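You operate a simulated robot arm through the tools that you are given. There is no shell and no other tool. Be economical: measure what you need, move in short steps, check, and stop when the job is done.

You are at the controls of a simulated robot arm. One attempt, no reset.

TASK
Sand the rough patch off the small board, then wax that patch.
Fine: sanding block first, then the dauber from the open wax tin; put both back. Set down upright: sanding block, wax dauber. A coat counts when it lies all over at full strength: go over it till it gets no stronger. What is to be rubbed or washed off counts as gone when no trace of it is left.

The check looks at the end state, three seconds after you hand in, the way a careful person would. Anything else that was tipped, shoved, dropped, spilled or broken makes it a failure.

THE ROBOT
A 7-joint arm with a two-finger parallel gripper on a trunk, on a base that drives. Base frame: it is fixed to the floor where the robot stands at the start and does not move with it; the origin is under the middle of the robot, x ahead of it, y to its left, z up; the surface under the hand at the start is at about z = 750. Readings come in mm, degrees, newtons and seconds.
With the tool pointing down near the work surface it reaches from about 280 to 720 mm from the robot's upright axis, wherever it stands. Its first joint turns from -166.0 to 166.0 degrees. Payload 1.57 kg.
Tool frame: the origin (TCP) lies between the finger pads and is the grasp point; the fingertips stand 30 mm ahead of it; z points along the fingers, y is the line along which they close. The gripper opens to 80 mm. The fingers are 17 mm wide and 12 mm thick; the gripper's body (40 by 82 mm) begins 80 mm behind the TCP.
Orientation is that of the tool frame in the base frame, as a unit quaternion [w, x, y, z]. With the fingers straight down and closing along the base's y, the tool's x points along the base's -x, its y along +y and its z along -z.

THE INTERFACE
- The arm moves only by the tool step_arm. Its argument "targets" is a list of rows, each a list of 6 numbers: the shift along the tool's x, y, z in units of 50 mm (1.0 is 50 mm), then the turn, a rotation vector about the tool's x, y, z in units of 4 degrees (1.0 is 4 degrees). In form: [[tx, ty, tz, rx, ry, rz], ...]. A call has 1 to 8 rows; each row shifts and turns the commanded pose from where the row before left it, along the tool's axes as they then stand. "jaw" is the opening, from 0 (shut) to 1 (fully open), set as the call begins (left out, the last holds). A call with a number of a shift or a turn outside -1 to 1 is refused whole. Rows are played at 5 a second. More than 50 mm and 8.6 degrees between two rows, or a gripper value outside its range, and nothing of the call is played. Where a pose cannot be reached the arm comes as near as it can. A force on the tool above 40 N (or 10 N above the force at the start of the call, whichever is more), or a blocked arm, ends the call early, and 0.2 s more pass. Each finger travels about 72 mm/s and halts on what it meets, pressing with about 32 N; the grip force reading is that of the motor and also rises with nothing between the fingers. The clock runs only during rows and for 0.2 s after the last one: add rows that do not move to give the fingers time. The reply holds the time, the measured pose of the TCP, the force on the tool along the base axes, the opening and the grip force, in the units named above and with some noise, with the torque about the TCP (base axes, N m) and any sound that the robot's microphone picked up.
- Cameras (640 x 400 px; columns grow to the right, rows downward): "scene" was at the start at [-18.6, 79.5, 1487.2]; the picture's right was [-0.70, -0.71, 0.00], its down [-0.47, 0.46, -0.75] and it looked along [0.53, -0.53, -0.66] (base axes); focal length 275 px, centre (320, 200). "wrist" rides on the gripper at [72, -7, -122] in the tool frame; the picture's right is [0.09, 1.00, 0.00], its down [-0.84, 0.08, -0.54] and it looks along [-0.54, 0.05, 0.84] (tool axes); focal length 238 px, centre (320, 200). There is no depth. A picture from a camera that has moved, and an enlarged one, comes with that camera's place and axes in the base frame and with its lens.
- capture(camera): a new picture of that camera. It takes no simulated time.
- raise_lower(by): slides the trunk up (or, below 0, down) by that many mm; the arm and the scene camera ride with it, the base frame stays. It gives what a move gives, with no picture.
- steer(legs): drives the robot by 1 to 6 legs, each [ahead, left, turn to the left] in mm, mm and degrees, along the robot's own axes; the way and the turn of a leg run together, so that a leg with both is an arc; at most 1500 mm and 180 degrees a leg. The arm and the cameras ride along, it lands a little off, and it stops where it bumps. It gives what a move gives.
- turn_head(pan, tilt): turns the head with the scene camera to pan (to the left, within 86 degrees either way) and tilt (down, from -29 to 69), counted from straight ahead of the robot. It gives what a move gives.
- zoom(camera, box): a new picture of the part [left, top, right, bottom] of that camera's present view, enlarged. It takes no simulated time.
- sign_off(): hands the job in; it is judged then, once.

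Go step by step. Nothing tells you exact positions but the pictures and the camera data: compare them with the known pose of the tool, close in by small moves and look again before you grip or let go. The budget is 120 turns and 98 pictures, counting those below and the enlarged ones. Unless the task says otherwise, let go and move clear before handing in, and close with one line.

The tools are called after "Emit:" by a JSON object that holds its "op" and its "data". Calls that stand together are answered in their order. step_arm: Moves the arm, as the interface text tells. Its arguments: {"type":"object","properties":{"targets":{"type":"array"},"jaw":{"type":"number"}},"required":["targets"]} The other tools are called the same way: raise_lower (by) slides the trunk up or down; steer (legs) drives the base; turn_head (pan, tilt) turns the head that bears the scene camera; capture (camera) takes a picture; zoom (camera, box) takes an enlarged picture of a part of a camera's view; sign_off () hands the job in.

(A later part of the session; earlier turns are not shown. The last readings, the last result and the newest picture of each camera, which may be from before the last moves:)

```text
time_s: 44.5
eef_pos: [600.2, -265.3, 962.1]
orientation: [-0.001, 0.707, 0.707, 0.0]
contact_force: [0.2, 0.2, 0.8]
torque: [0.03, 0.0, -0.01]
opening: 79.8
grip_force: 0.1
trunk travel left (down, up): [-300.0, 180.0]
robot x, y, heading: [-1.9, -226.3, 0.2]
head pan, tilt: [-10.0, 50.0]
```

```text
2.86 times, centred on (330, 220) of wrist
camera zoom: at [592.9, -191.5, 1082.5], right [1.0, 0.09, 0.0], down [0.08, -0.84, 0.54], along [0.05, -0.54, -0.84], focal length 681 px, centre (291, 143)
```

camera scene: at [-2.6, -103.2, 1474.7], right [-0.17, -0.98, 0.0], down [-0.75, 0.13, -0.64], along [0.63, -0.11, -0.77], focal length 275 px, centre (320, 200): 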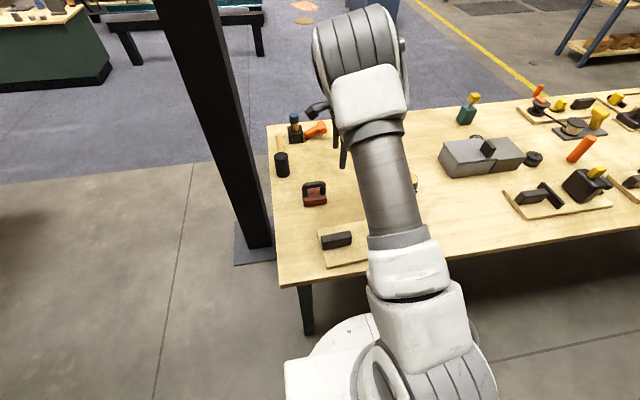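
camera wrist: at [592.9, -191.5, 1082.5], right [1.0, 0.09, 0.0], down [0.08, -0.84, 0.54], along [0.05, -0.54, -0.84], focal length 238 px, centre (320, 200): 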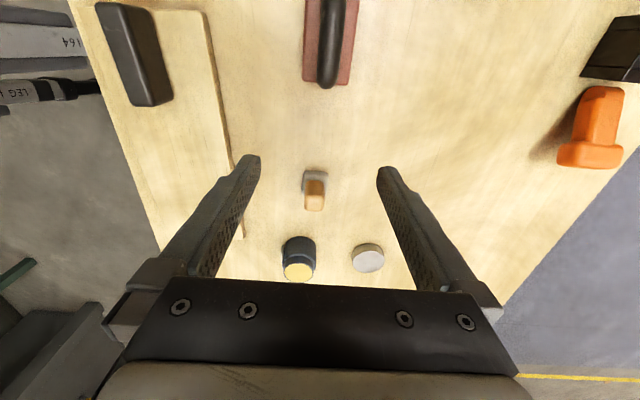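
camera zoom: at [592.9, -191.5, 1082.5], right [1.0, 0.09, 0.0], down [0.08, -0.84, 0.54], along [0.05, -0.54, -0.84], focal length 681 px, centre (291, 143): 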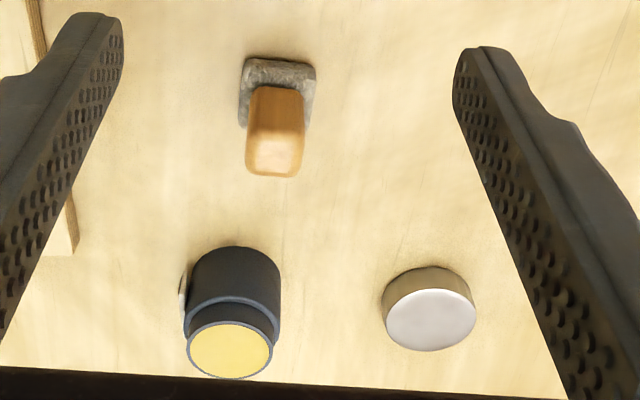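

The block stands back upright. The dauber is at about (601, −368), with its knob top at z≈815, and the tin rim is at about (582, −510, 813). I'll move over the dauber and come down partway.

Emit:
{"op": "step_arm", "data": {"targets": [[-0.7, 0.02, 0, 0, 0, 0], [-0.7, 0, 0, 0, 0, 0], [-0.65, 0, 0.2, 0, 0, 0], [0, 0, 0.8, 0, 0, 0], [0, 0, 0.7, 0, 0, 0], [0, 0, 0.3, 0, 0, 0], [0, 0, 0, 0, 0, 0]]}}

Emit:
{"op": "capture", "data": {"camera": "wrist"}}

Emit:
{"op": "zoom", "data": {"camera": "scene", "box": [330, 130, 430, 210]}}

```text
time_s: 46.1
eef_pos: [602.3, -368.2, 861.0]
orientation: [0.0, 0.707, 0.707, 0.0]
contact_force: [-0.8, 0.4, 0.3]
torque: [0.0, -0.02, -0.03]
opening: 80.4
grip_force: 0.1
trunk travel left (down, up): [-300.0, 180.0]
robot x, y, heading: [3.2, -227.8, 0.1]
head pan, tilt: [-10.0, 50.0]
```

```text
63 pictures are left
camera wrist: at [593.9, -294.3, 983.6], right [1.0, 0.09, 0.0], down [0.08, -0.84, 0.54], along [0.05, -0.54, -0.84], focal length 238 px, centre (320, 200)
```

wrist: 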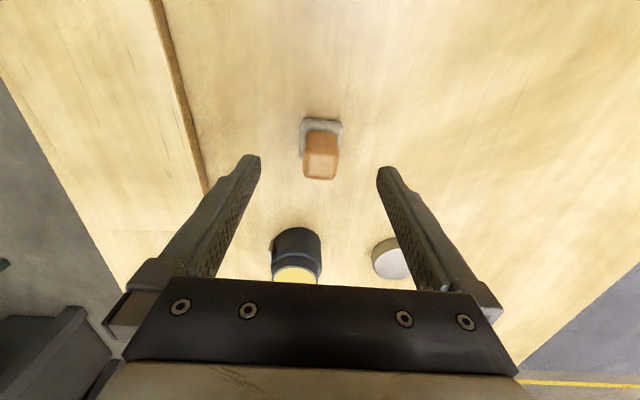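

```text
5.00 times, centred on (380, 170) of scene
camera zoom: at [-2.5, -103.1, 1474.7], right [-0.17, -0.98, 0.0], down [-0.75, 0.13, -0.64], along [0.63, -0.11, -0.77], focal length 1373 px, centre (20, 350)
```

zoom: 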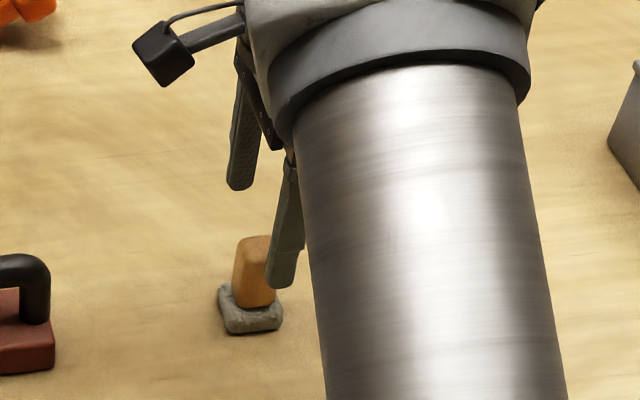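

Emit:
{"op": "step_arm", "data": {"targets": [[-0.03, -0.02, 0.4, 0, 0, 0], [0, 0, 0.4, 0, 0, 0], [0, 0, 0.32, 0, 0, 0], [0, 0, 0, 0, 0, 0]]}}

Emit:
{"op": "step_arm", "data": {"targets": [[0, 0, 0, 0, 0, 0], [0, 0, 0, 0, 0, 0], [0, 0, 0, 0, 0, 0], [0, 0, 0, 0, 0, 0], [0, 0, 0, 0, 0, 0]], "jaw": 0}}

Emit:
{"op": "capture", "data": {"camera": "wrist"}}

```text
time_s: 47.1
eef_pos: [600.4, -368.6, 805.2]
orientation: [0.001, 0.707, 0.707, 0.0]
contact_force: [0.2, 0.5, 1.0]
torque: [0.0, -0.01, -0.03]
opening: 79.8
grip_force: 0.1
trunk travel left (down, up): [-300.0, 180.0]
robot x, y, heading: [-1.6, -225.9, -0.0]
head pan, tilt: [-10.0, 50.0]
```

```text
time_s: 48.3
eef_pos: [599.0, -368.4, 804.5]
orientation: [0.0, 0.708, 0.707, -0.001]
contact_force: [0.3, 0.1, 1.0]
torque: [-0.02, 0.03, -0.03]
opening: 27.3
grip_force: 32.0
trunk travel left (down, up): [-300.0, 180.0]
robot x, y, heading: [1.0, -227.6, 0.2]
head pan, tilt: [-10.0, 50.0]
```

```text
61 pictures are left
camera wrist: at [592.7, -295.4, 926.7], right [1.0, 0.09, 0.0], down [0.08, -0.84, 0.54], along [0.05, -0.54, -0.84], focal length 238 px, centre (320, 200)
```

wrist: 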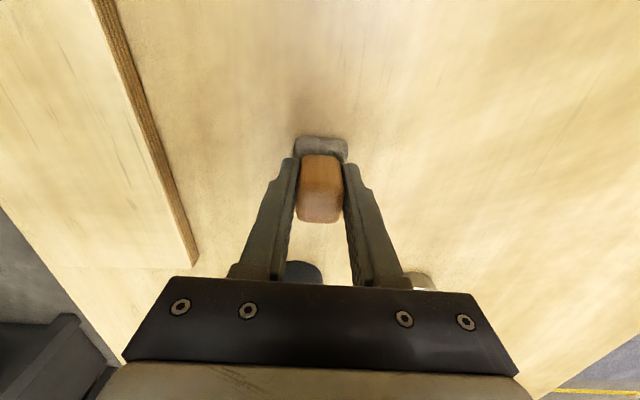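

The dauber is held at 27 mm. I'll lift it and approach the tin, then look again.

Emit:
{"op": "step_arm", "data": {"targets": [[0, 0, -0.4, 0, 0, 0], [0, 0, -0.8, 0, 0, 0], [0, 0, -0.8, 0, 0, 0], [-0.8, 0, 0, 0, 0, 0], [0, 0, 0, 0, 0, 0]]}}

Emit:
{"op": "capture", "data": {"camera": "wrist"}}

Emit:
{"op": "zoom", "data": {"camera": "scene", "box": [340, 130, 440, 210]}}

```text
time_s: 49.5
eef_pos: [600.2, -409.4, 907.3]
orientation: [-0.001, 0.707, 0.707, 0.0]
contact_force: [0.4, 0.2, 0.1]
torque: [0.0, -0.01, -0.02]
opening: 27.3
grip_force: 32.1
trunk travel left (down, up): [-300.0, 180.0]
robot x, y, heading: [0.6, -226.4, 0.1]
head pan, tilt: [-10.0, 50.0]
```

```text
60 pictures are left
camera wrist: at [592.7, -336.7, 1027.5], right [1.0, 0.09, 0.0], down [0.08, -0.84, 0.54], along [0.05, -0.54, -0.84], focal length 238 px, centre (320, 200)
```

wrist: 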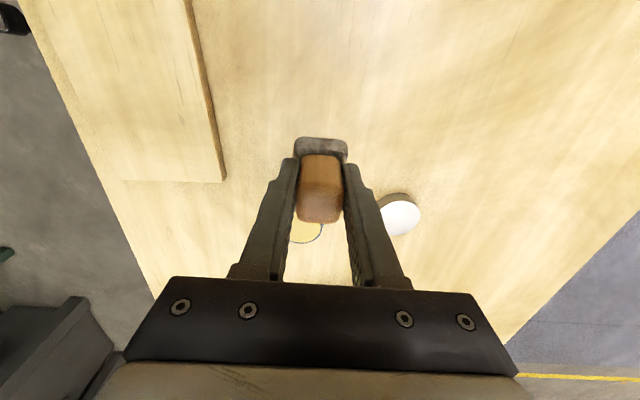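

```text
5.00 times, centred on (390, 170) of scene
camera zoom: at [-2.5, -103.3, 1474.8], right [-0.17, -0.98, 0.0], down [-0.75, 0.13, -0.64], along [0.63, -0.11, -0.77], focal length 1373 px, centre (-30, 350)
```

zoom: 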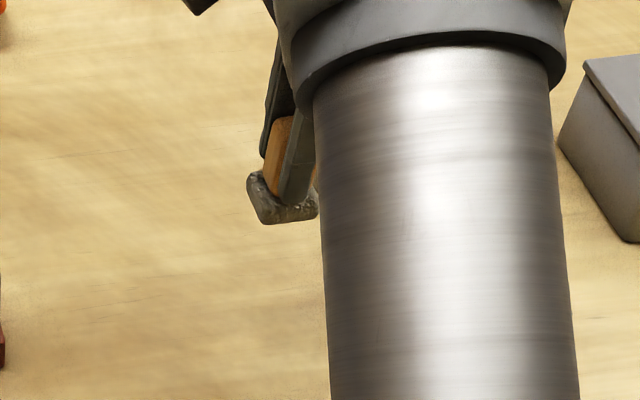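

Emit:
{"op": "step_arm", "data": {"targets": [[-0.7, -0.1, 0, 0, 0, 0], [-0.7, -0.1, 0, 0, 0, 0], [-0.6, -0.1, 0, 0, 0, 0], [0, 0, 0.4, 0, 0, 0], [0, 0, 0, 0, 0, 0]]}}

Emit:
{"op": "capture", "data": {"camera": "wrist"}}

Emit:
{"op": "turn_head", "data": {"pan": -60, "tilt": 40}}

Emit:
{"op": "capture", "data": {"camera": "scene"}}

```text
time_s: 50.7
eef_pos: [583.8, -509.8, 884.5]
orientation: [0.0, 0.707, 0.707, 0.0]
contact_force: [-0.5, -0.7, -0.9]
torque: [-0.05, 0.02, -0.01]
opening: 27.0
grip_force: 31.5
trunk travel left (down, up): [-300.0, 180.0]
robot x, y, heading: [-0.6, -228.1, 0.2]
head pan, tilt: [-10.0, 50.0]
```

```text
58 pictures are left
camera wrist: at [577.6, -435.9, 1006.6], right [1.0, 0.09, 0.0], down [0.08, -0.84, 0.54], along [0.05, -0.54, -0.84], focal length 238 px, centre (320, 200)
```

wrist: 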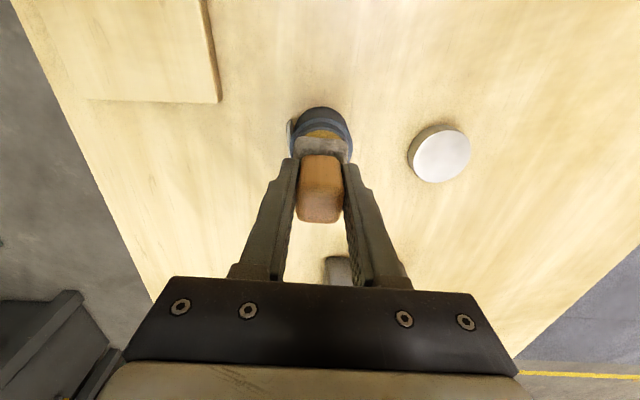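

```text
time_s: 51.9
eef_pos: [584.5, -509.9, 885.7]
orientation: [0.0, 0.707, 0.707, 0.0]
contact_force: [0.2, -0.5, -0.1]
torque: [-0.01, 0.03, -0.02]
opening: 27.2
grip_force: 31.6
trunk travel left (down, up): [-300.0, 180.0]
robot x, y, heading: [-0.6, -225.4, -0.4]
head pan, tilt: [-60.0, 40.0]
```

```text
57 pictures are left
camera scene: at [-35.8, -163.3, 1488.9], right [-0.87, -0.5, 0.0], down [-0.32, 0.56, -0.77], along [0.38, -0.66, -0.64], focal length 275 px, centre (320, 200)
```

scene: 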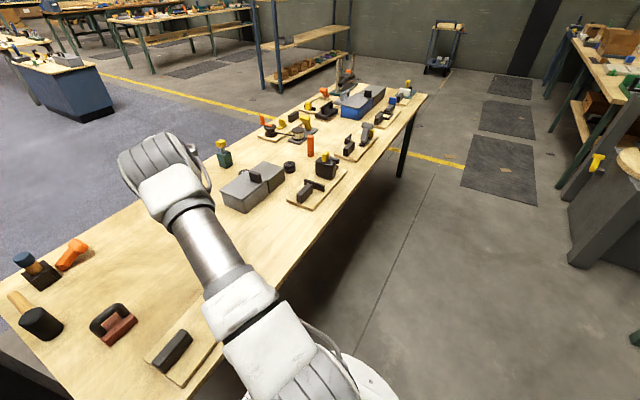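

Emit:
{"op": "zoom", "data": {"camera": "wrist", "box": [270, 90, 370, 180]}}

Emit:
{"op": "turn_head", "data": {"pan": -30, "tilt": 45}}

```text
4.44 times, centred on (320, 135) of wrist
camera zoom: at [577.6, -435.7, 1006.9], right [1.0, 0.09, 0.0], down [0.08, -0.84, 0.54], along [0.05, -0.54, -0.84], focal length 1059 px, centre (320, 489)
```

zoom: 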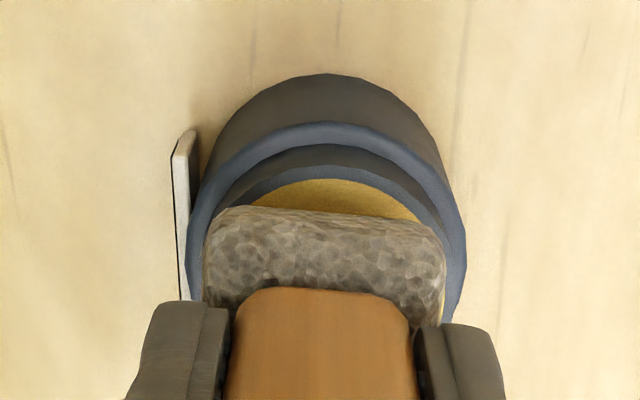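

```text
time_s: 52.9
eef_pos: [584.8, -509.3, 885.0]
orientation: [0.0, 0.707, 0.707, 0.0]
contact_force: [-0.7, 0.5, -0.4]
torque: [-0.01, -0.03, 0.0]
opening: 27.0
grip_force: 32.5
trunk travel left (down, up): [-300.0, 180.0]
robot x, y, heading: [0.3, -224.4, -0.1]
head pan, tilt: [-30.0, 45.0]
```

The foot sits nicely over the wax; the tin's centre is about 3 mm further along −y. I'll correct that and lower gently.

Emit:
{"op": "step_arm", "data": {"targets": [[-0.07, 0.0, 0.1, 0, 0, 0], [0, 0, 0.1, 0, 0, 0], [0, 0, 0.04, 0, 0, 0], [0, 0, 0, 0, 0, 0]]}}

Emit:
{"op": "capture", "data": {"camera": "scene"}}

```text
time_s: 53.9
eef_pos: [584.5, -511.7, 873.3]
orientation: [-0.001, 0.707, 0.707, -0.001]
contact_force: [-1.0, 0.6, -0.8]
torque: [0.02, 0.03, 0.02]
opening: 27.3
grip_force: 32.3
trunk travel left (down, up): [-300.0, 180.0]
robot x, y, heading: [-0.8, -230.8, 0.3]
head pan, tilt: [-30.0, 45.0]
```

```text
55 pictures are left
camera scene: at [-7.9, -130.4, 1481.6], right [-0.5, -0.87, 0.0], down [-0.61, 0.35, -0.71], along [0.61, -0.35, -0.71], focal length 275 px, centre (320, 200)
```

scene: 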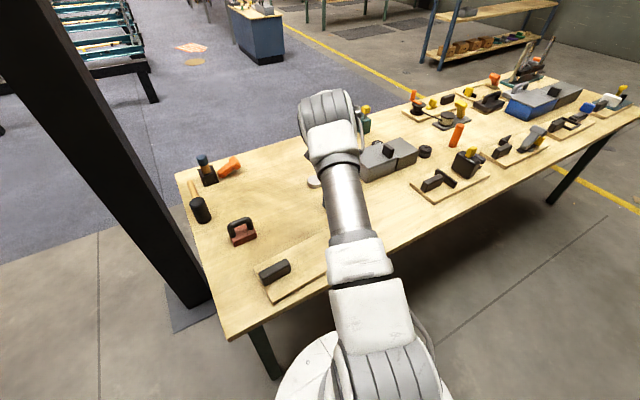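

Emit:
{"op": "step_arm", "data": {"targets": [[0, 0, 0.04, 0, 0, 0], [0, 0, 0.04, 0, 0, 0], [0, 0, 0, 0, 0, 0]]}}

Emit:
{"op": "step_arm", "data": {"targets": [[0, 0, 0.03, 0, 0, 0], [0, 0, 0, 0, 0, 0]]}}

```text
time_s: 54.7
eef_pos: [585.4, -512.1, 869.8]
orientation: [0.0, 0.707, 0.707, 0.001]
contact_force: [0.8, -0.6, -0.8]
torque: [0.02, -0.02, -0.01]
opening: 27.1
grip_force: 32.4
trunk travel left (down, up): [-300.0, 180.0]
robot x, y, heading: [1.5, -231.2, 0.2]
head pan, tilt: [-30.0, 45.0]
```

```text
time_s: 55.3
eef_pos: [584.8, -511.9, 868.4]
orientation: [0.0, 0.707, 0.707, 0.0]
contact_force: [-0.1, -1.0, -0.6]
torque: [0.0, -0.01, 0.01]
opening: 26.9
grip_force: 31.7
trunk travel left (down, up): [-300.0, 180.0]
robot x, y, heading: [1.8, -232.0, 0.2]
head pan, tilt: [-30.0, 45.0]
```

Emit:
{"op": "step_arm", "data": {"targets": [[0, 0, 0.03, 0, 0, 0], [0, 0, 0, 0, 0, 0]]}}

Emit:
{"op": "step_arm", "data": {"targets": [[0, 0, 0.03, 0, 0, 0], [0, 0, 0, 0, 0, 0]]}}

Emit:
{"op": "zoom", "data": {"camera": "wrist", "box": [270, 90, 370, 180]}}

```text
time_s: 55.9
eef_pos: [583.8, -511.8, 866.5]
orientation: [0.0, 0.707, 0.707, 0.0]
contact_force: [-0.2, 0.3, -0.7]
torque: [0.0, 0.03, -0.02]
opening: 27.2
grip_force: 32.2
trunk travel left (down, up): [-300.0, 180.0]
robot x, y, heading: [2.7, -228.6, 0.2]
head pan, tilt: [-30.0, 45.0]
```

```text
time_s: 56.5
eef_pos: [583.7, -513.2, 866.7]
orientation: [0.0, 0.708, 0.707, 0.0]
contact_force: [0.4, 0.7, 0.4]
torque: [0.03, 0.03, 0.0]
opening: 27.3
grip_force: 31.9
trunk travel left (down, up): [-300.0, 180.0]
robot x, y, heading: [1.2, -227.2, 0.2]
head pan, tilt: [-30.0, 45.0]
```

```text
4.44 times, centred on (320, 135) of wrist
camera zoom: at [577.8, -439.1, 986.7], right [1.0, 0.09, 0.0], down [0.08, -0.84, 0.54], along [0.05, -0.54, -0.84], focal length 1059 px, centre (320, 489)
```

zoom: 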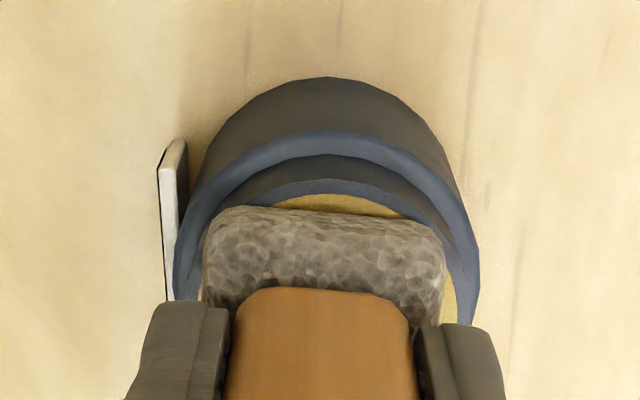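

Emit:
{"op": "step_arm", "data": {"targets": [[0, 0, 0.03, 0, 0, 0], [0, 0, 0, 0, 0, 0]]}}

Emit:
{"op": "step_arm", "data": {"targets": [[0, 0, 0.02, 0, 0, 0], [0, 0, 0, 0, 0, 0]]}}

```text
time_s: 57.1
eef_pos: [585.8, -513.0, 865.3]
orientation: [0.002, 0.707, 0.707, 0.001]
contact_force: [-1.2, 0.2, 9.7]
torque: [0.05, 0.14, -0.01]
opening: 27.3
grip_force: 32.3
trunk travel left (down, up): [-300.0, 180.0]
robot x, y, heading: [-1.4, -227.4, -0.0]
head pan, tilt: [-30.0, 45.0]
```

```text
time_s: 57.7
eef_pos: [584.3, -512.7, 866.2]
orientation: [0.002, 0.707, 0.707, 0.0]
contact_force: [-0.6, 0.0, 17.4]
torque: [0.02, 0.22, -0.04]
opening: 26.9
grip_force: 32.2
trunk travel left (down, up): [-300.0, 180.0]
robot x, y, heading: [-2.8, -230.4, 0.2]
head pan, tilt: [-30.0, 45.0]
```

The dauber pressed onto the wax at 17 N. I'll lift off and carry it over to the patch.

Emit:
{"op": "step_arm", "data": {"targets": [[0, 0, -0.4, 0, 0, 0], [0, 0, -0.5, 0, 0, 0], [0.33, -0.68, 0, 0, 0, 0], [0.33, -0.68, 0, 0, 0, 0], [0.33, -0.68, 0, 0, 0, 0], [0.33, -0.68, 0, 0, 0, 0], [0.33, -0.68, 0, 0, 0, 0], [0, 0, 0.5, 0, 0, 0]]}}

Emit:
{"op": "capture", "data": {"camera": "wrist"}}

Emit:
{"op": "zoom", "data": {"camera": "scene", "box": [220, 150, 420, 300]}}

```text
time_s: 59.5
eef_pos: [414.2, -430.4, 881.6]
orientation: [0.0, 0.707, 0.707, 0.0]
contact_force: [0.5, -0.4, -0.3]
torque: [0.0, -0.03, 0.03]
opening: 27.2
grip_force: 31.9
trunk travel left (down, up): [-300.0, 180.0]
robot x, y, heading: [1.0, -229.3, 0.2]
head pan, tilt: [-30.0, 45.0]
```

```text
53 pictures are left
camera wrist: at [406.8, -356.7, 1003.9], right [1.0, 0.09, 0.0], down [0.08, -0.84, 0.54], along [0.05, -0.54, -0.84], focal length 238 px, centre (320, 200)
```

wrist: 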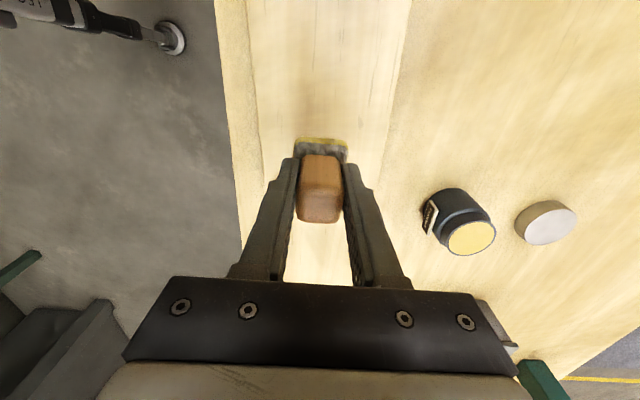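

```text
2.67 times, centred on (320, 225) of scene
camera zoom: at [-8.2, -130.2, 1481.6], right [-0.5, -0.87, 0.0], down [-0.61, 0.35, -0.71], along [0.61, -0.35, -0.71], focal length 732 px, centre (320, 133)
```

zoom: 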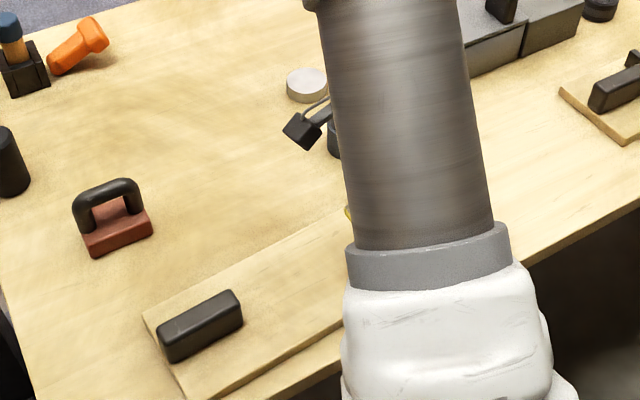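

The felt is loaded with yellow wax. I'll start at one corner of the patch and lower to contact.

Emit:
{"op": "step_arm", "data": {"targets": [[0.68, -0.52, 0, 0, 0, 0], [0, 0, 0.6, 0, 0, 0], [0, 0, 0.5, 0, 0, 0], [0, 0, 0.06, 0, 0, 0], [0, 0, 0, 0, 0, 0]]}}

Emit:
{"op": "step_arm", "data": {"targets": [[0, 0, 0.04, 0, 0, 0], [0, 0, 0, 0, 0, 0]]}}

```text
time_s: 60.7
eef_pos: [388.5, -395.6, 824.2]
orientation: [0.0, 0.707, 0.707, 0.0]
contact_force: [-0.1, 0.3, -1.1]
torque: [0.0, 0.0, 0.02]
opening: 27.5
grip_force: 31.4
trunk travel left (down, up): [-300.0, 180.0]
robot x, y, heading: [-1.5, -227.8, 0.0]
head pan, tilt: [-30.0, 45.0]
```

```text
time_s: 61.3
eef_pos: [388.7, -395.7, 823.8]
orientation: [0.0, 0.707, 0.707, 0.001]
contact_force: [-0.8, -0.1, 6.8]
torque: [0.01, 0.09, 0.0]
opening: 26.9
grip_force: 32.1
trunk travel left (down, up): [-300.0, 180.0]
robot x, y, heading: [1.3, -228.1, -0.0]
head pan, tilt: [-30.0, 45.0]
```

Emit:
{"op": "step_arm", "data": {"targets": [[0, 0, 0.01, 0, 0, 0], [-0.7, 0, 0, 0, 0, 0], [-0.7, 0, 0, 0, 0, 0], [0, 0.4, 0, 0, 0, 0], [0.7, 0, 0, 0, 0, 0], [0.7, 0, 0, 0, 0, 0], [0, 0.4, 0, 0, 0, 0], [0, 0, 0, 0, 0, 0]]}}

Emit:
{"op": "step_arm", "data": {"targets": [[-0.7, 0, 0, 0, 0, 0], [-0.7, 0, 0, 0, 0, 0], [0, 0.4, 0, 0, 0, 0], [0.7, 0, 0, 0, 0, 0], [0.7, 0, 0, 0, 0, 0], [0, 0, 0, 0, 0, 0]]}}

Emit:
{"op": "capture", "data": {"camera": "wrist"}}

```text
time_s: 63.1
eef_pos: [427.1, -396.1, 823.0]
orientation: [0.0, 0.707, 0.707, 0.0]
contact_force: [-9.9, 2.3, 25.0]
torque: [-0.05, 0.42, -0.01]
opening: 27.0
grip_force: 32.2
trunk travel left (down, up): [-300.0, 180.0]
robot x, y, heading: [1.4, -230.0, -0.1]
head pan, tilt: [-30.0, 45.0]
```

```text
time_s: 64.5
eef_pos: [448.3, -396.2, 822.9]
orientation: [0.002, 0.707, 0.707, 0.001]
contact_force: [1.5, -5.5, 20.1]
torque: [-0.32, 0.02, 0.01]
opening: 27.0
grip_force: 32.1
trunk travel left (down, up): [-300.0, 180.0]
robot x, y, heading: [-2.2, -229.3, -0.1]
head pan, tilt: [-30.0, 45.0]
```

```text
51 pictures are left
camera wrist: at [442.2, -322.9, 944.2], right [1.0, 0.09, 0.0], down [0.07, -0.84, 0.54], along [0.05, -0.54, -0.84], focal length 238 px, centre (320, 200)
```

wrist: 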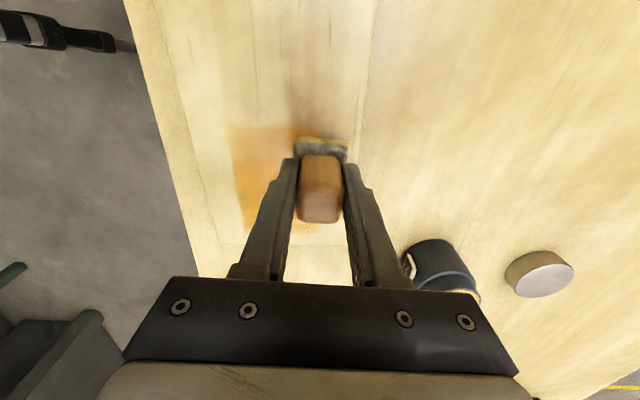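

Emit:
{"op": "zoom", "data": {"camera": "wrist", "box": [200, 90, 370, 250]}}

```text
2.50 times, centred on (285, 170) of wrist
camera zoom: at [442.2, -322.9, 944.2], right [1.0, 0.09, 0.0], down [0.07, -0.84, 0.54], along [0.05, -0.54, -0.84], focal length 596 px, centre (408, 275)
```

zoom: 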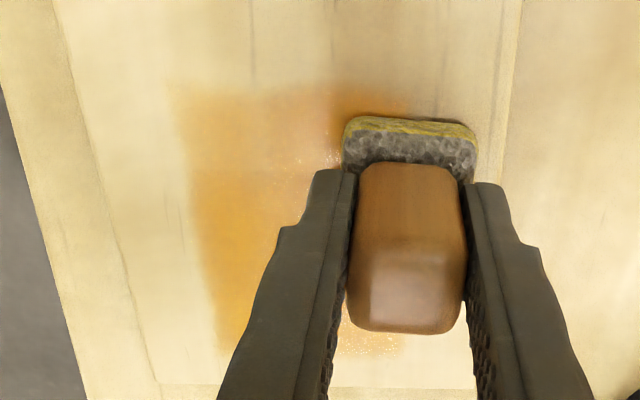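

The coat is going on but is uneven. I'll go over it again before re-dipping.

Emit:
{"op": "step_arm", "data": {"targets": [[-0.7, 0, 0, 0, 0, 0], [-0.7, 0, 0, 0, 0, 0], [0, -0.3, 0, 0, 0, 0], [0.7, 0, 0, 0, 0, 0], [0.7, 0, 0, 0, 0, 0], [0, -0.3, 0, 0, 0, 0], [-0.7, 0, 0, 0, 0, 0], [-0.7, 0, 0, 0, 0, 0]]}}

Emit:
{"op": "step_arm", "data": {"targets": [[0, -0.3, 0, 0, 0, 0], [0.7, 0, 0, 0, 0, 0], [0.7, 0, 0, 0, 0, 0], [0, -0.3, 0, 0, 0, 0], [-0.7, 0, 0, 0, 0, 0], [-0.7, 0, 0, 0, 0, 0], [0, 0, 0, 0, 0, 0]]}}

Emit:
{"op": "step_arm", "data": {"targets": [[0, 0, -0.6, 0, 0, 0], [0, 0, -0.9, 0, 0, 0], [0, 0.8, 0, 0, 0, 0], [0, 0.8, 0, 0, 0, 0], [0, 0.8, 0, 0, 0, 0], [0, 0.6, 0, 0, 0, 0], [0, 0, 0, 0, 0, 0]]}}

Emit:
{"op": "capture", "data": {"camera": "wrist"}}

```text
time_s: 66.3
eef_pos: [417.8, -463.9, 823.0]
orientation: [0.0, 0.706, 0.708, 0.0]
contact_force: [-0.2, 10.2, 26.5]
torque: [0.21, 0.02, 0.0]
opening: 27.2
grip_force: 31.8
trunk travel left (down, up): [-300.0, 180.0]
robot x, y, heading: [-1.1, -228.0, -0.1]
head pan, tilt: [-30.0, 45.0]
```

```text
time_s: 67.9
eef_pos: [387.1, -465.6, 822.6]
orientation: [0.0, 0.707, 0.707, 0.0]
contact_force: [0.2, 10.0, 26.9]
torque: [0.24, 0.0, 0.03]
opening: 27.2
grip_force: 31.9
trunk travel left (down, up): [-300.0, 180.0]
robot x, y, heading: [-0.6, -228.6, -0.1]
head pan, tilt: [-30.0, 45.0]
```

```text
time_s: 69.5
eef_pos: [540.0, -465.8, 897.0]
orientation: [0.0, 0.707, 0.707, 0.0]
contact_force: [0.2, 0.0, -0.6]
torque: [-0.01, -0.02, 0.01]
opening: 27.0
grip_force: 32.0
trunk travel left (down, up): [-300.0, 180.0]
robot x, y, heading: [-1.2, -232.0, 0.0]
head pan, tilt: [-30.0, 45.0]
```

```text
49 pictures are left
camera wrist: at [532.2, -392.8, 1018.4], right [1.0, 0.09, 0.0], down [0.08, -0.84, 0.54], along [0.05, -0.54, -0.84], focal length 238 px, centre (320, 200)
```

wrist: 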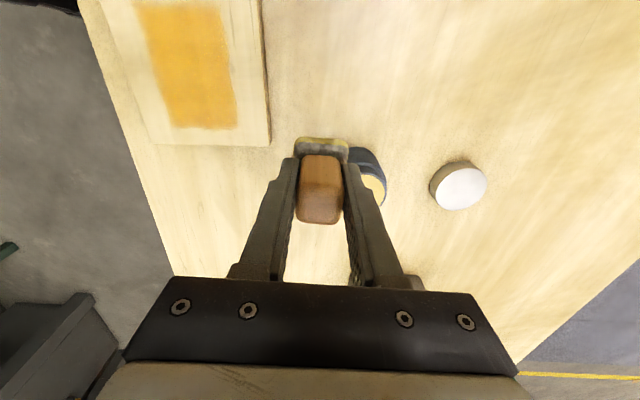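

Emit:
{"op": "zoom", "data": {"camera": "wrist", "box": [110, 0, 290, 150]}}

```text
2.67 times, centred on (200, 75) of wrist
camera zoom: at [532.2, -392.8, 1018.4], right [1.0, 0.09, 0.0], down [0.08, -0.84, 0.54], along [0.05, -0.54, -0.84], focal length 636 px, centre (640, 533)
```

zoom: 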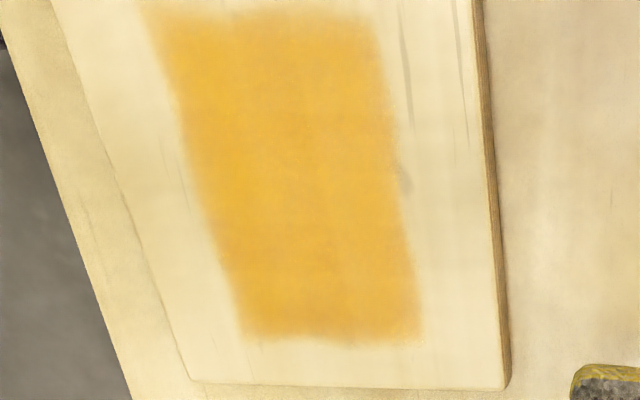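

The coat is solid but doesn't reach quite far enough on the +x and both y sides of where the patch was. I'll re-dip and then sweep a wider area.

Emit:
{"op": "step_arm", "data": {"targets": [[-0.47, 0.45, 0, 0, 0, 0], [-0.47, 0.45, 0, 0, 0, 0], [0, 0, 0.4, 0, 0, 0], [0, 0, 0.16, 0, 0, 0], [0, 0, 0, 0, 0, 0]]}}

Emit:
{"op": "zoom", "data": {"camera": "wrist", "box": [270, 90, 370, 180]}}

```text
time_s: 70.7
eef_pos: [583.4, -512.8, 868.1]
orientation: [0.0, 0.707, 0.707, 0.001]
contact_force: [0.2, 0.1, -0.1]
torque: [0.0, 0.01, -0.01]
opening: 27.4
grip_force: 31.1
trunk travel left (down, up): [-300.0, 180.0]
robot x, y, heading: [-1.3, -226.8, 0.0]
head pan, tilt: [-30.0, 45.0]
```

```text
4.44 times, centred on (320, 135) of wrist
camera zoom: at [577.1, -439.5, 990.0], right [1.0, 0.09, 0.0], down [0.08, -0.84, 0.54], along [0.05, -0.54, -0.84], focal length 1059 px, centre (320, 489)
```

zoom: 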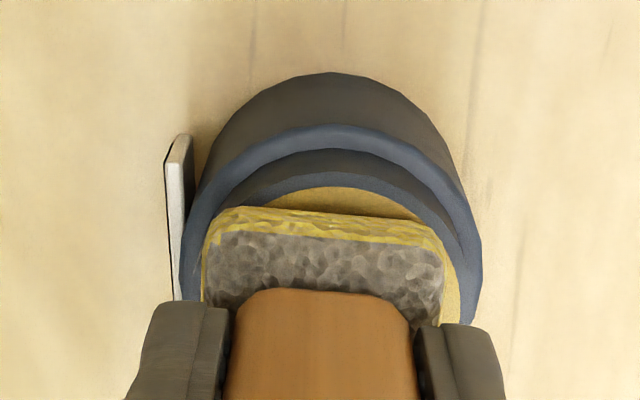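

Emit:
{"op": "step_arm", "data": {"targets": [[0, 0.03, 0.04, 0, 0, 0], [0, 0, 0.03, 0, 0, 0], [0, 0, 0, 0, 0, 0]]}}

```text
time_s: 71.5
eef_pos: [585.1, -512.5, 864.8]
orientation: [0.0, 0.707, 0.707, 0.001]
contact_force: [-0.2, 0.3, -0.6]
torque: [0.0, -0.01, 0.0]
opening: 27.4
grip_force: 32.2
trunk travel left (down, up): [-300.0, 180.0]
robot x, y, heading: [-0.2, -228.2, -0.2]
head pan, tilt: [-30.0, 45.0]
```

Emit:
{"op": "step_arm", "data": {"targets": [[0, 0, 0.03, 0, 0, 0], [0, 0, 0, 0, 0, 0]]}}

```text
time_s: 72.1
eef_pos: [587.4, -512.8, 864.8]
orientation: [0.001, 0.707, 0.707, 0.0]
contact_force: [-0.2, 0.0, 0.8]
torque: [-0.01, 0.05, 0.02]
opening: 27.3
grip_force: 31.7
trunk travel left (down, up): [-300.0, 180.0]
robot x, y, heading: [-1.6, -228.2, 0.1]
head pan, tilt: [-30.0, 45.0]
```

Emit:
{"op": "step_arm", "data": {"targets": [[0, 0, 0.03, 0, 0, 0], [0, 0, 0, 0, 0, 0]]}}

Emit:
{"op": "step_arm", "data": {"targets": [[0, 0, -0.4, 0, 0, 0], [0, 0, -0.5, 0, 0, 0], [0.3, -0.7, 0, 0, 0, 0], [0.3, -0.7, 0, 0, 0, 0], [0.3, -0.6, 0, 0, 0, 0], [0.3, -0.52, 0.3, 0, 0, 0], [0, 0, 0.7, 0, 0, 0], [0, 0, 0.6, 0, 0, 0]]}}

```text
time_s: 72.7
eef_pos: [586.0, -512.9, 863.7]
orientation: [0.001, 0.708, 0.707, 0.0]
contact_force: [-1.2, 1.5, 11.0]
torque: [0.01, 0.17, -0.06]
opening: 27.2
grip_force: 32.0
trunk travel left (down, up): [-300.0, 180.0]
robot x, y, heading: [-1.6, -227.9, 0.0]
head pan, tilt: [-30.0, 45.0]
```

```text
time_s: 74.5
eef_pos: [460.2, -451.6, 827.5]
orientation: [0.0, 0.707, 0.707, 0.001]
contact_force: [0.0, -0.8, -1.2]
torque: [-0.02, -0.04, 0.0]
opening: 27.4
grip_force: 31.3
trunk travel left (down, up): [-300.0, 180.0]
robot x, y, heading: [-1.0, -229.3, 0.1]
head pan, tilt: [-30.0, 45.0]
```

Emit:
{"op": "step_arm", "data": {"targets": [[0, 0, 0.06, 0, 0, 0], [0, 0, 0.03, 0, 0, 0], [0, 0, 0, 0, 0, 0]]}}

```text
time_s: 75.3
eef_pos: [459.4, -453.1, 822.7]
orientation: [0.0, 0.708, 0.706, 0.0]
contact_force: [0.0, 0.8, -1.0]
torque: [0.01, 0.02, -0.01]
opening: 27.2
grip_force: 32.0
trunk travel left (down, up): [-300.0, 180.0]
robot x, y, heading: [1.0, -228.9, 0.0]
head pan, tilt: [-30.0, 45.0]
```

Emit:
{"op": "step_arm", "data": {"targets": [[0, 0, 0.04, 0, 0, 0], [0, 0, 0, 0, 0, 0]]}}

```text
time_s: 75.9
eef_pos: [458.7, -452.9, 823.2]
orientation: [0.002, 0.707, 0.707, 0.0]
contact_force: [-1.2, 1.4, 8.6]
torque: [-0.1, 0.09, -0.02]
opening: 27.4
grip_force: 32.0
trunk travel left (down, up): [-300.0, 180.0]
robot x, y, heading: [1.9, -224.5, 0.2]
head pan, tilt: [-30.0, 45.0]
```

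Emit:
{"op": "step_arm", "data": {"targets": [[-0.44, 0, 0.015, 0, 0, 0], [0.92, 0, 0, 0, 0, 0], [0.92, 0, 0, 0, 0, 0], [0, -0.3, 0, 0, 0, 0], [-0.92, 0, 0, 0, 0, 0], [-0.92, 0, 0, 0, 0, 0], [0, -0.3, 0, 0, 0, 0], [0.92, 0, 0, 0, 0, 0]]}}

Emit:
{"op": "step_arm", "data": {"targets": [[0.92, 0, 0, 0, 0, 0], [0, -0.3, 0, 0, 0, 0], [-0.92, 0, 0, 0, 0, 0], [-0.92, 0, 0, 0, 0, 0], [0, -0.3, 0, 0, 0, 0], [0.92, 0, 0, 0, 0, 0], [0.92, 0, 0, 0, 0, 0], [0, -0.3, 0, 0, 0, 0]]}}

Emit:
{"op": "step_arm", "data": {"targets": [[-0.92, 0, 0, 0, 0, 0], [-0.92, 0, 0, 0, 0, 0], [0.92, 0.3, 0, 0, 0, 0], [0.92, 0.3, 0, 0, 0, 0], [-0.92, 0.3, 0, 0, 0, 0], [-0.92, 0.3, 0, 0, 0, 0], [0, 0, 0, 0, 0, 0]]}}

Emit:
{"op": "step_arm", "data": {"targets": [[0, 0, -0.6, 0, 0, 0], [0, 0, -0.9, 0, 0, 0], [0.3, 0.7, -0.3, 0, 0, 0], [0.7, 0.7, 0, 0, 0, 0], [0.7, 0.5, 0, 0, 0, 0], [0, 0, 0, 0, 0, 0]]}}

Emit:
{"op": "capture", "data": {"camera": "wrist"}}

```text
time_s: 77.7
eef_pos: [426.4, -429.2, 820.8]
orientation: [0.002, 0.708, 0.706, 0.0]
contact_force: [0.2, -3.6, 21.2]
torque: [-0.42, 0.05, 0.05]
opening: 27.2
grip_force: 32.5
trunk travel left (down, up): [-300.0, 180.0]
robot x, y, heading: [-2.3, -230.4, 0.2]
head pan, tilt: [-30.0, 45.0]
```

```text
time_s: 79.5
eef_pos: [386.2, -381.7, 821.1]
orientation: [0.001, 0.707, 0.707, 0.001]
contact_force: [9.0, -0.5, 28.3]
torque: [-0.06, -0.26, 0.0]
opening: 27.2
grip_force: 32.1
trunk travel left (down, up): [-300.0, 180.0]
robot x, y, heading: [2.4, -226.2, 0.2]
head pan, tilt: [-30.0, 45.0]
```

```text
time_s: 81.1
eef_pos: [445.1, -476.4, 819.8]
orientation: [0.0, 0.707, 0.707, -0.001]
contact_force: [-0.8, 1.7, 3.3]
torque: [0.01, 0.01, -0.01]
opening: 27.3
grip_force: 32.4
trunk travel left (down, up): [-300.0, 180.0]
robot x, y, heading: [1.4, -228.3, 0.1]
head pan, tilt: [-30.0, 45.0]
```

```text
time_s: 82.5
eef_pos: [539.5, -390.4, 910.2]
orientation: [0.0, 0.707, 0.707, 0.001]
contact_force: [0.2, -0.1, -0.1]
torque: [0.0, -0.01, 0.01]
opening: 27.4
grip_force: 32.5
trunk travel left (down, up): [-300.0, 180.0]
robot x, y, heading: [-1.0, -226.2, 0.0]
head pan, tilt: [-30.0, 45.0]
```

```text
46 pictures are left
camera wrist: at [532.3, -317.2, 1032.6], right [1.0, 0.09, 0.0], down [0.08, -0.84, 0.54], along [0.05, -0.54, -0.84], focal length 238 px, centre (320, 200)
```

wrist: 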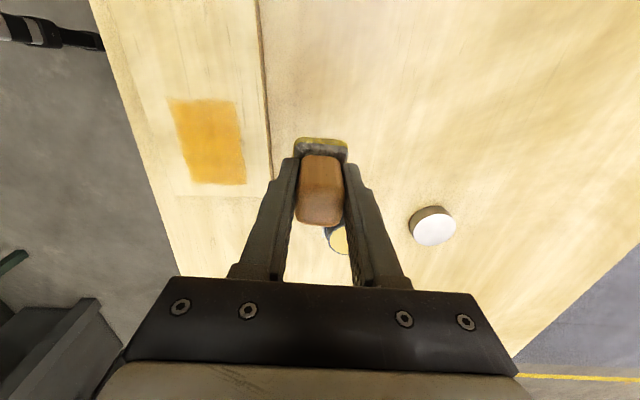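

Emit:
{"op": "zoom", "data": {"camera": "wrist", "box": [140, 60, 290, 210]}}

```text
2.67 times, centred on (215, 135) of wrist
camera zoom: at [532.3, -317.2, 1032.6], right [1.0, 0.09, 0.0], down [0.08, -0.84, 0.54], along [0.05, -0.54, -0.84], focal length 636 px, centre (600, 373)
```

zoom: 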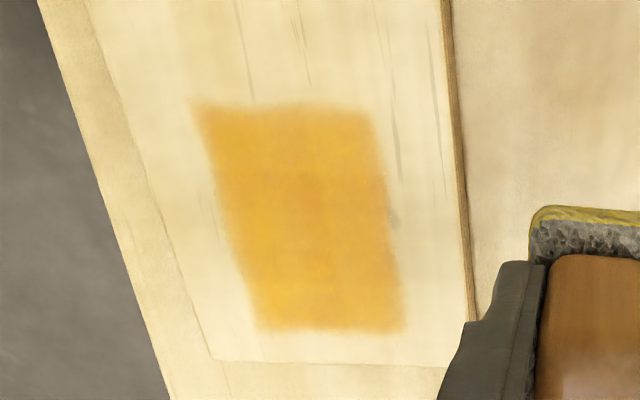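

The coated area didn't grow with the wider sweep, so it's bounded by the patch itself and fully covered. I'll dip once more and make another pass to be sure it gets no stronger.

Emit:
{"op": "step_arm", "data": {"targets": [[-0.82, 0.31, 0, 0, 0, 0], [-0.82, 0.31, 0, 0, 0, 0], [-0.82, 0.31, 0, 0, 0, 0], [0, 0, 0.5, 0, 0, 0], [0, 0, 0.34, 0, 0, 0], [0, 0, 0, 0, 0, 0]]}}

Emit:
{"op": "step_arm", "data": {"targets": [[0, 0, 0.04, 0, 0, 0], [0, 0, 0.03, 0, 0, 0], [0, 0, 0, 0, 0, 0]]}}

```text
time_s: 83.9
eef_pos: [585.8, -512.8, 867.4]
orientation: [0.001, 0.707, 0.707, 0.0]
contact_force: [2.0, -0.2, -0.6]
torque: [-0.04, -0.02, 0.0]
opening: 27.3
grip_force: 32.1
trunk travel left (down, up): [-300.0, 180.0]
robot x, y, heading: [0.4, -230.6, 0.0]
head pan, tilt: [-30.0, 45.0]
```

```text
time_s: 84.7
eef_pos: [585.3, -512.6, 865.4]
orientation: [0.0, 0.707, 0.707, -0.001]
contact_force: [0.5, 0.7, -1.0]
torque: [0.01, 0.01, -0.01]
opening: 27.3
grip_force: 31.9
trunk travel left (down, up): [-300.0, 180.0]
robot x, y, heading: [-2.7, -227.4, -0.1]
head pan, tilt: [-30.0, 45.0]
```

Emit:
{"op": "step_arm", "data": {"targets": [[0, 0, 0.04, 0, 0, 0], [0, 0, 0, 0, 0, 0]]}}

Emit:
{"op": "step_arm", "data": {"targets": [[0, 0, 0.03, 0, 0, 0], [0, 0, 0, 0, 0, 0]]}}

```text
time_s: 85.3
eef_pos: [585.8, -512.4, 862.6]
orientation: [0.0, 0.707, 0.707, 0.0]
contact_force: [0.1, -1.0, -0.4]
torque: [-0.01, 0.01, -0.02]
opening: 27.4
grip_force: 32.1
trunk travel left (down, up): [-300.0, 180.0]
robot x, y, heading: [2.3, -228.2, -0.1]
head pan, tilt: [-30.0, 45.0]
```

```text
time_s: 85.9
eef_pos: [585.8, -513.4, 861.3]
orientation: [0.0, 0.707, 0.707, 0.0]
contact_force: [-0.2, 0.7, 2.0]
torque: [0.0, 0.02, 0.01]
opening: 27.3
grip_force: 32.0
trunk travel left (down, up): [-300.0, 180.0]
robot x, y, heading: [-2.1, -229.5, -0.2]
head pan, tilt: [-30.0, 45.0]
```

Emit:
{"op": "step_arm", "data": {"targets": [[0, 0, 0.02, 0, 0, 0], [0, 0, 0, 0, 0, 0]]}}

Emit:
{"op": "step_arm", "data": {"targets": [[0, 0, -0.4, 0, 0, 0], [0, 0, -0.5, 0, 0, 0], [0.27, -0.7, 0, 0, 0, 0], [0.27, -0.7, 0, 0, 0, 0], [0.26, -0.7, 0, 0, 0, 0], [0.26, -0.72, 0.3, 0, 0, 0], [0, 0, 0.7, 0, 0, 0], [0, 0, 0.66, 0, 0, 0]]}}

Emit:
{"op": "step_arm", "data": {"targets": [[0, 0, 0.04, 0, 0, 0], [0, 0, 0, 0, 0, 0]]}}

```text
time_s: 86.5
eef_pos: [586.0, -512.5, 861.5]
orientation: [0.002, 0.707, 0.707, 0.001]
contact_force: [-0.3, 0.6, 9.9]
torque: [0.0, 0.15, 0.0]
opening: 26.8
grip_force: 32.3
trunk travel left (down, up): [-300.0, 180.0]
robot x, y, heading: [2.9, -228.1, 0.1]
head pan, tilt: [-30.0, 45.0]
```

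```text
time_s: 88.3
eef_pos: [444.2, -459.0, 821.5]
orientation: [0.0, 0.707, 0.707, 0.0]
contact_force: [-0.5, -0.1, -0.2]
torque: [0.0, -0.01, 0.03]
opening: 27.2
grip_force: 31.6
trunk travel left (down, up): [-300.0, 180.0]
robot x, y, heading: [0.6, -232.6, 0.4]
head pan, tilt: [-30.0, 45.0]
```

```text
time_s: 88.9
eef_pos: [443.4, -460.2, 820.4]
orientation: [0.0, 0.707, 0.707, 0.0]
contact_force: [-0.1, 0.4, -0.2]
torque: [-0.02, -0.02, -0.02]
opening: 27.2
grip_force: 32.7
trunk travel left (down, up): [-300.0, 180.0]
robot x, y, heading: [0.2, -232.2, 0.2]
head pan, tilt: [-30.0, 45.0]
```

Emit:
{"op": "step_arm", "data": {"targets": [[0, 0, 0.03, 0, 0, 0], [0, 0, 0, 0, 0, 0]]}}

```text
time_s: 89.5
eef_pos: [443.8, -459.1, 819.9]
orientation: [0.001, 0.707, 0.707, 0.0]
contact_force: [-1.6, 2.5, 12.0]
torque: [0.02, 0.12, 0.01]
opening: 27.2
grip_force: 32.0
trunk travel left (down, up): [-300.0, 180.0]
robot x, y, heading: [-1.7, -229.0, -0.0]
head pan, tilt: [-30.0, 45.0]
```

Emit:
{"op": "step_arm", "data": {"targets": [[0.75, 0, 0.01, 0, 0, 0], [0.75, 0, 0, 0, 0, 0], [0, -0.24, 0, 0, 0, 0], [-0.75, 0, 0, 0, 0, 0], [-0.75, 0, 0, 0, 0, 0], [0, -0.24, 0, 0, 0, 0], [0.75, 0, 0.01, 0, 0, 0], [0.75, 0, 0, 0, 0, 0]]}}

Emit:
{"op": "step_arm", "data": {"targets": [[0, -0.24, 0, 0, 0, 0], [-0.75, 0, 0, 0, 0, 0], [-0.75, 0, 0, 0, 0, 0], [0, -0.24, 0, 0, 0, 0], [0.75, 0, 0.01, 0, 0, 0], [0.75, 0, 0, 0, 0, 0], [0, -0.24, 0, 0, 0, 0], [-0.75, 0, 0, 0, 0, 0]]}}

Emit:
{"op": "step_arm", "data": {"targets": [[-0.75, 0, 0.01, 0, 0, 0], [0, 0, 0, 0, 0, 0], [0.75, 0, 0, 0, 0, 0], [0.75, 0, 0, 0, 0, 0], [0, 0.5, 0, 0, 0, 0], [-0.75, 0, 0, 0, 0, 0], [-0.75, 0, 0, 0, 0, 0], [0, 0.4, 0, 0, 0, 0]]}}

Emit:
{"op": "step_arm", "data": {"targets": [[0, 0, -0.6, 0, 0, 0], [0, 0, -0.9, 0, 0, 0], [0.3, 0.7, -0.3, 0, 0, 0], [0.6, 0.7, 0, 0, 0, 0], [0.5, 0.7, 0, 0, 0, 0], [0, 0, 0, 0, 0, 0]]}}

Emit:
{"op": "capture", "data": {"camera": "wrist"}}

```text
time_s: 91.3
eef_pos: [420.0, -386.3, 817.4]
orientation: [0.001, 0.708, 0.707, -0.001]
contact_force: [0.3, -7.8, 27.1]
torque: [-0.38, 0.08, 0.04]
opening: 27.5
grip_force: 31.9
trunk travel left (down, up): [-300.0, 180.0]
robot x, y, heading: [0.4, -227.9, 0.2]
head pan, tilt: [-30.0, 45.0]
```

```text
time_s: 93.1
eef_pos: [382.4, -418.8, 816.7]
orientation: [-0.001, 0.707, 0.707, 0.0]
contact_force: [-0.8, 5.8, 17.6]
torque: [0.13, -0.06, -0.02]
opening: 27.2
grip_force: 31.9
trunk travel left (down, up): [-300.0, 180.0]
robot x, y, heading: [0.9, -226.8, -0.0]
head pan, tilt: [-30.0, 45.0]
```

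```text
time_s: 94.9
eef_pos: [428.0, -461.2, 817.1]
orientation: [0.0, 0.708, 0.706, 0.0]
contact_force: [-5.3, -0.1, 14.9]
torque: [0.0, 0.21, -0.03]
opening: 27.2
grip_force: 32.1
trunk travel left (down, up): [-300.0, 180.0]
robot x, y, heading: [0.4, -229.1, 0.3]
head pan, tilt: [-30.0, 45.0]
```

```text
time_s: 96.3
eef_pos: [536.6, -390.4, 905.5]
orientation: [0.0, 0.707, 0.707, 0.0]
contact_force: [0.0, 0.2, -0.8]
torque: [-0.01, 0.0, 0.02]
opening: 27.3
grip_force: 32.2
trunk travel left (down, up): [-300.0, 180.0]
robot x, y, heading: [1.2, -226.7, -0.3]
head pan, tilt: [-30.0, 45.0]
```

```text
44 pictures are left
camera wrist: at [528.7, -316.3, 1028.2], right [1.0, 0.09, 0.0], down [0.08, -0.84, 0.54], along [0.05, -0.54, -0.84], focal length 238 px, centre (320, 200)
```

wrist: 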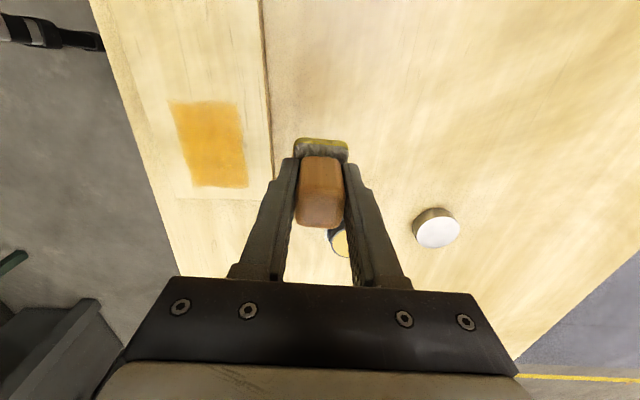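

Emit:
{"op": "zoom", "data": {"camera": "wrist", "box": [140, 60, 290, 210]}}

```text
2.67 times, centred on (215, 135) of wrist
camera zoom: at [528.7, -316.3, 1028.2], right [1.0, 0.09, 0.0], down [0.08, -0.84, 0.54], along [0.05, -0.54, -0.84], focal length 636 px, centre (600, 373)
```

zoom: 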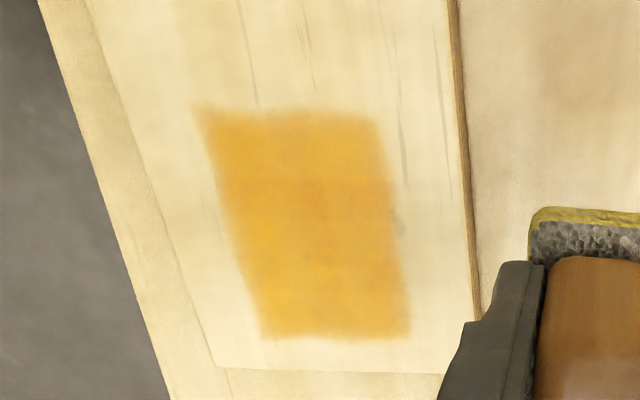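

The coat is unchanged from the last look, so it's at full strength. I'll take the dauber back to its place at (600, −368).

Emit:
{"op": "step_arm", "data": {"targets": [[0.22, 0.63, 0, 0, 0, 0], [0.22, 0.63, 0, 0, 0, 0], [0, 0, 0.8, 0, 0, 0], [0, 0, 0.8, 0, 0, 0], [0, 0, 0.34, 0, 0, 0], [0, 0, 0, 0, 0, 0]]}}

Emit:
{"op": "capture", "data": {"camera": "wrist"}}

Emit:
{"op": "step_arm", "data": {"targets": [[0, 0, 0.04, 0, 0, 0], [0, 0, 0.03, 0, 0, 0], [0, 0, 0, 0, 0, 0]]}}

```text
time_s: 97.7
eef_pos: [598.7, -367.4, 809.9]
orientation: [0.0, 0.707, 0.707, 0.0]
contact_force: [-0.1, -0.5, -0.4]
torque: [0.0, -0.03, 0.02]
opening: 27.2
grip_force: 31.9
trunk travel left (down, up): [-300.0, 180.0]
robot x, y, heading: [-0.7, -227.8, -0.3]
head pan, tilt: [-30.0, 45.0]
```

```text
42 pictures are left
camera wrist: at [591.2, -293.9, 931.6], right [1.0, 0.09, 0.0], down [0.08, -0.84, 0.54], along [0.05, -0.54, -0.84], focal length 238 px, centre (320, 200)
```

wrist: 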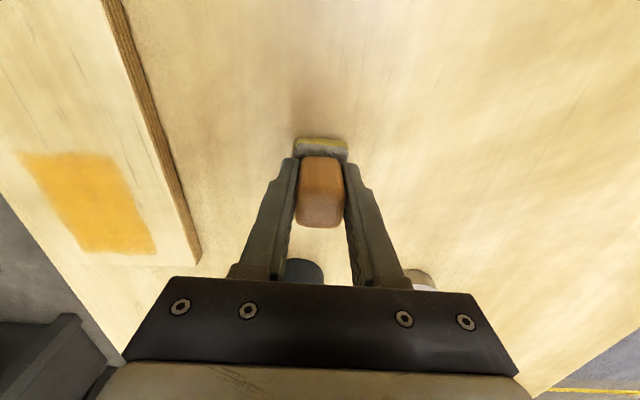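

```text
time_s: 98.5
eef_pos: [597.5, -367.2, 805.6]
orientation: [0.0, 0.707, 0.707, 0.0]
contact_force: [0.0, 1.3, -0.1]
torque: [0.02, 0.0, -0.01]
opening: 27.3
grip_force: 32.0
trunk travel left (down, up): [-300.0, 180.0]
robot x, y, heading: [-2.4, -228.5, 0.2]
head pan, tilt: [-30.0, 45.0]
```

Emit:
{"op": "step_arm", "data": {"targets": [[0, 0, 0.04, 0, 0, 0], [0, 0, 0, 0, 0, 0]]}}

Emit:
{"op": "step_arm", "data": {"targets": [[0, 0, 0.03, 0, 0, 0], [0, 0, 0, 0, 0, 0]]}}

```text
time_s: 99.1
eef_pos: [597.3, -367.9, 804.6]
orientation: [0.0, 0.708, 0.707, 0.001]
contact_force: [-0.8, 0.5, -0.5]
torque: [-0.02, 0.01, 0.01]
opening: 27.3
grip_force: 32.1
trunk travel left (down, up): [-300.0, 180.0]
robot x, y, heading: [-0.5, -229.0, 0.2]
head pan, tilt: [-30.0, 45.0]
```

```text
time_s: 99.7
eef_pos: [597.4, -367.1, 802.1]
orientation: [0.0, 0.707, 0.707, 0.0]
contact_force: [0.1, -0.2, -0.5]
torque: [0.0, 0.02, -0.03]
opening: 27.4
grip_force: 31.8
trunk travel left (down, up): [-300.0, 180.0]
robot x, y, heading: [-1.6, -230.8, 0.1]
head pan, tilt: [-30.0, 45.0]
```

Emit:
{"op": "step_arm", "data": {"targets": [[0, 0, 0.03, 0, 0, 0], [0, 0, 0, 0, 0, 0]]}}

Emit:
{"op": "step_arm", "data": {"targets": [[0, 0, 0.02, 0, 0, 0], [0, 0, 0, 0, 0, 0]]}}

```text
time_s: 100.3
eef_pos: [597.6, -369.2, 800.8]
orientation: [0.0, 0.707, 0.708, 0.0]
contact_force: [0.7, -0.7, -0.7]
torque: [0.04, -0.05, 0.01]
opening: 27.3
grip_force: 31.6
trunk travel left (down, up): [-300.0, 180.0]
robot x, y, heading: [2.2, -227.1, 0.1]
head pan, tilt: [-30.0, 45.0]
```

```text
time_s: 100.9
eef_pos: [597.2, -367.6, 799.3]
orientation: [0.0, 0.707, 0.707, 0.0]
contact_force: [-0.6, -0.5, -0.5]
torque: [0.0, 0.02, 0.03]
opening: 27.0
grip_force: 32.0
trunk travel left (down, up): [-300.0, 180.0]
robot x, y, heading: [1.1, -230.0, 0.0]
head pan, tilt: [-30.0, 45.0]
```

Emit:
{"op": "step_arm", "data": {"targets": [[0, 0, 0.02, 0, 0, 0], [0, 0, 0, 0, 0, 0]]}}

Emit:
{"op": "step_arm", "data": {"targets": [[0, 0, 0.02, 0, 0, 0], [0, 0, 0, 0, 0, 0]]}}

```text
time_s: 101.5
eef_pos: [597.9, -368.0, 799.3]
orientation: [0.0, 0.707, 0.707, -0.001]
contact_force: [-0.4, -0.1, 0.3]
torque: [-0.04, 0.03, -0.01]
opening: 27.0
grip_force: 32.0
trunk travel left (down, up): [-300.0, 180.0]
robot x, y, heading: [-0.3, -225.4, -0.3]
head pan, tilt: [-30.0, 45.0]
```

```text
time_s: 102.1
eef_pos: [597.0, -367.7, 799.0]
orientation: [0.001, 0.708, 0.707, 0.001]
contact_force: [-2.3, 0.5, 9.0]
torque: [-0.06, 0.14, -0.01]
opening: 27.2
grip_force: 32.4
trunk travel left (down, up): [-300.0, 180.0]
robot x, y, heading: [-3.1, -225.6, -0.0]
head pan, tilt: [-30.0, 45.0]
```

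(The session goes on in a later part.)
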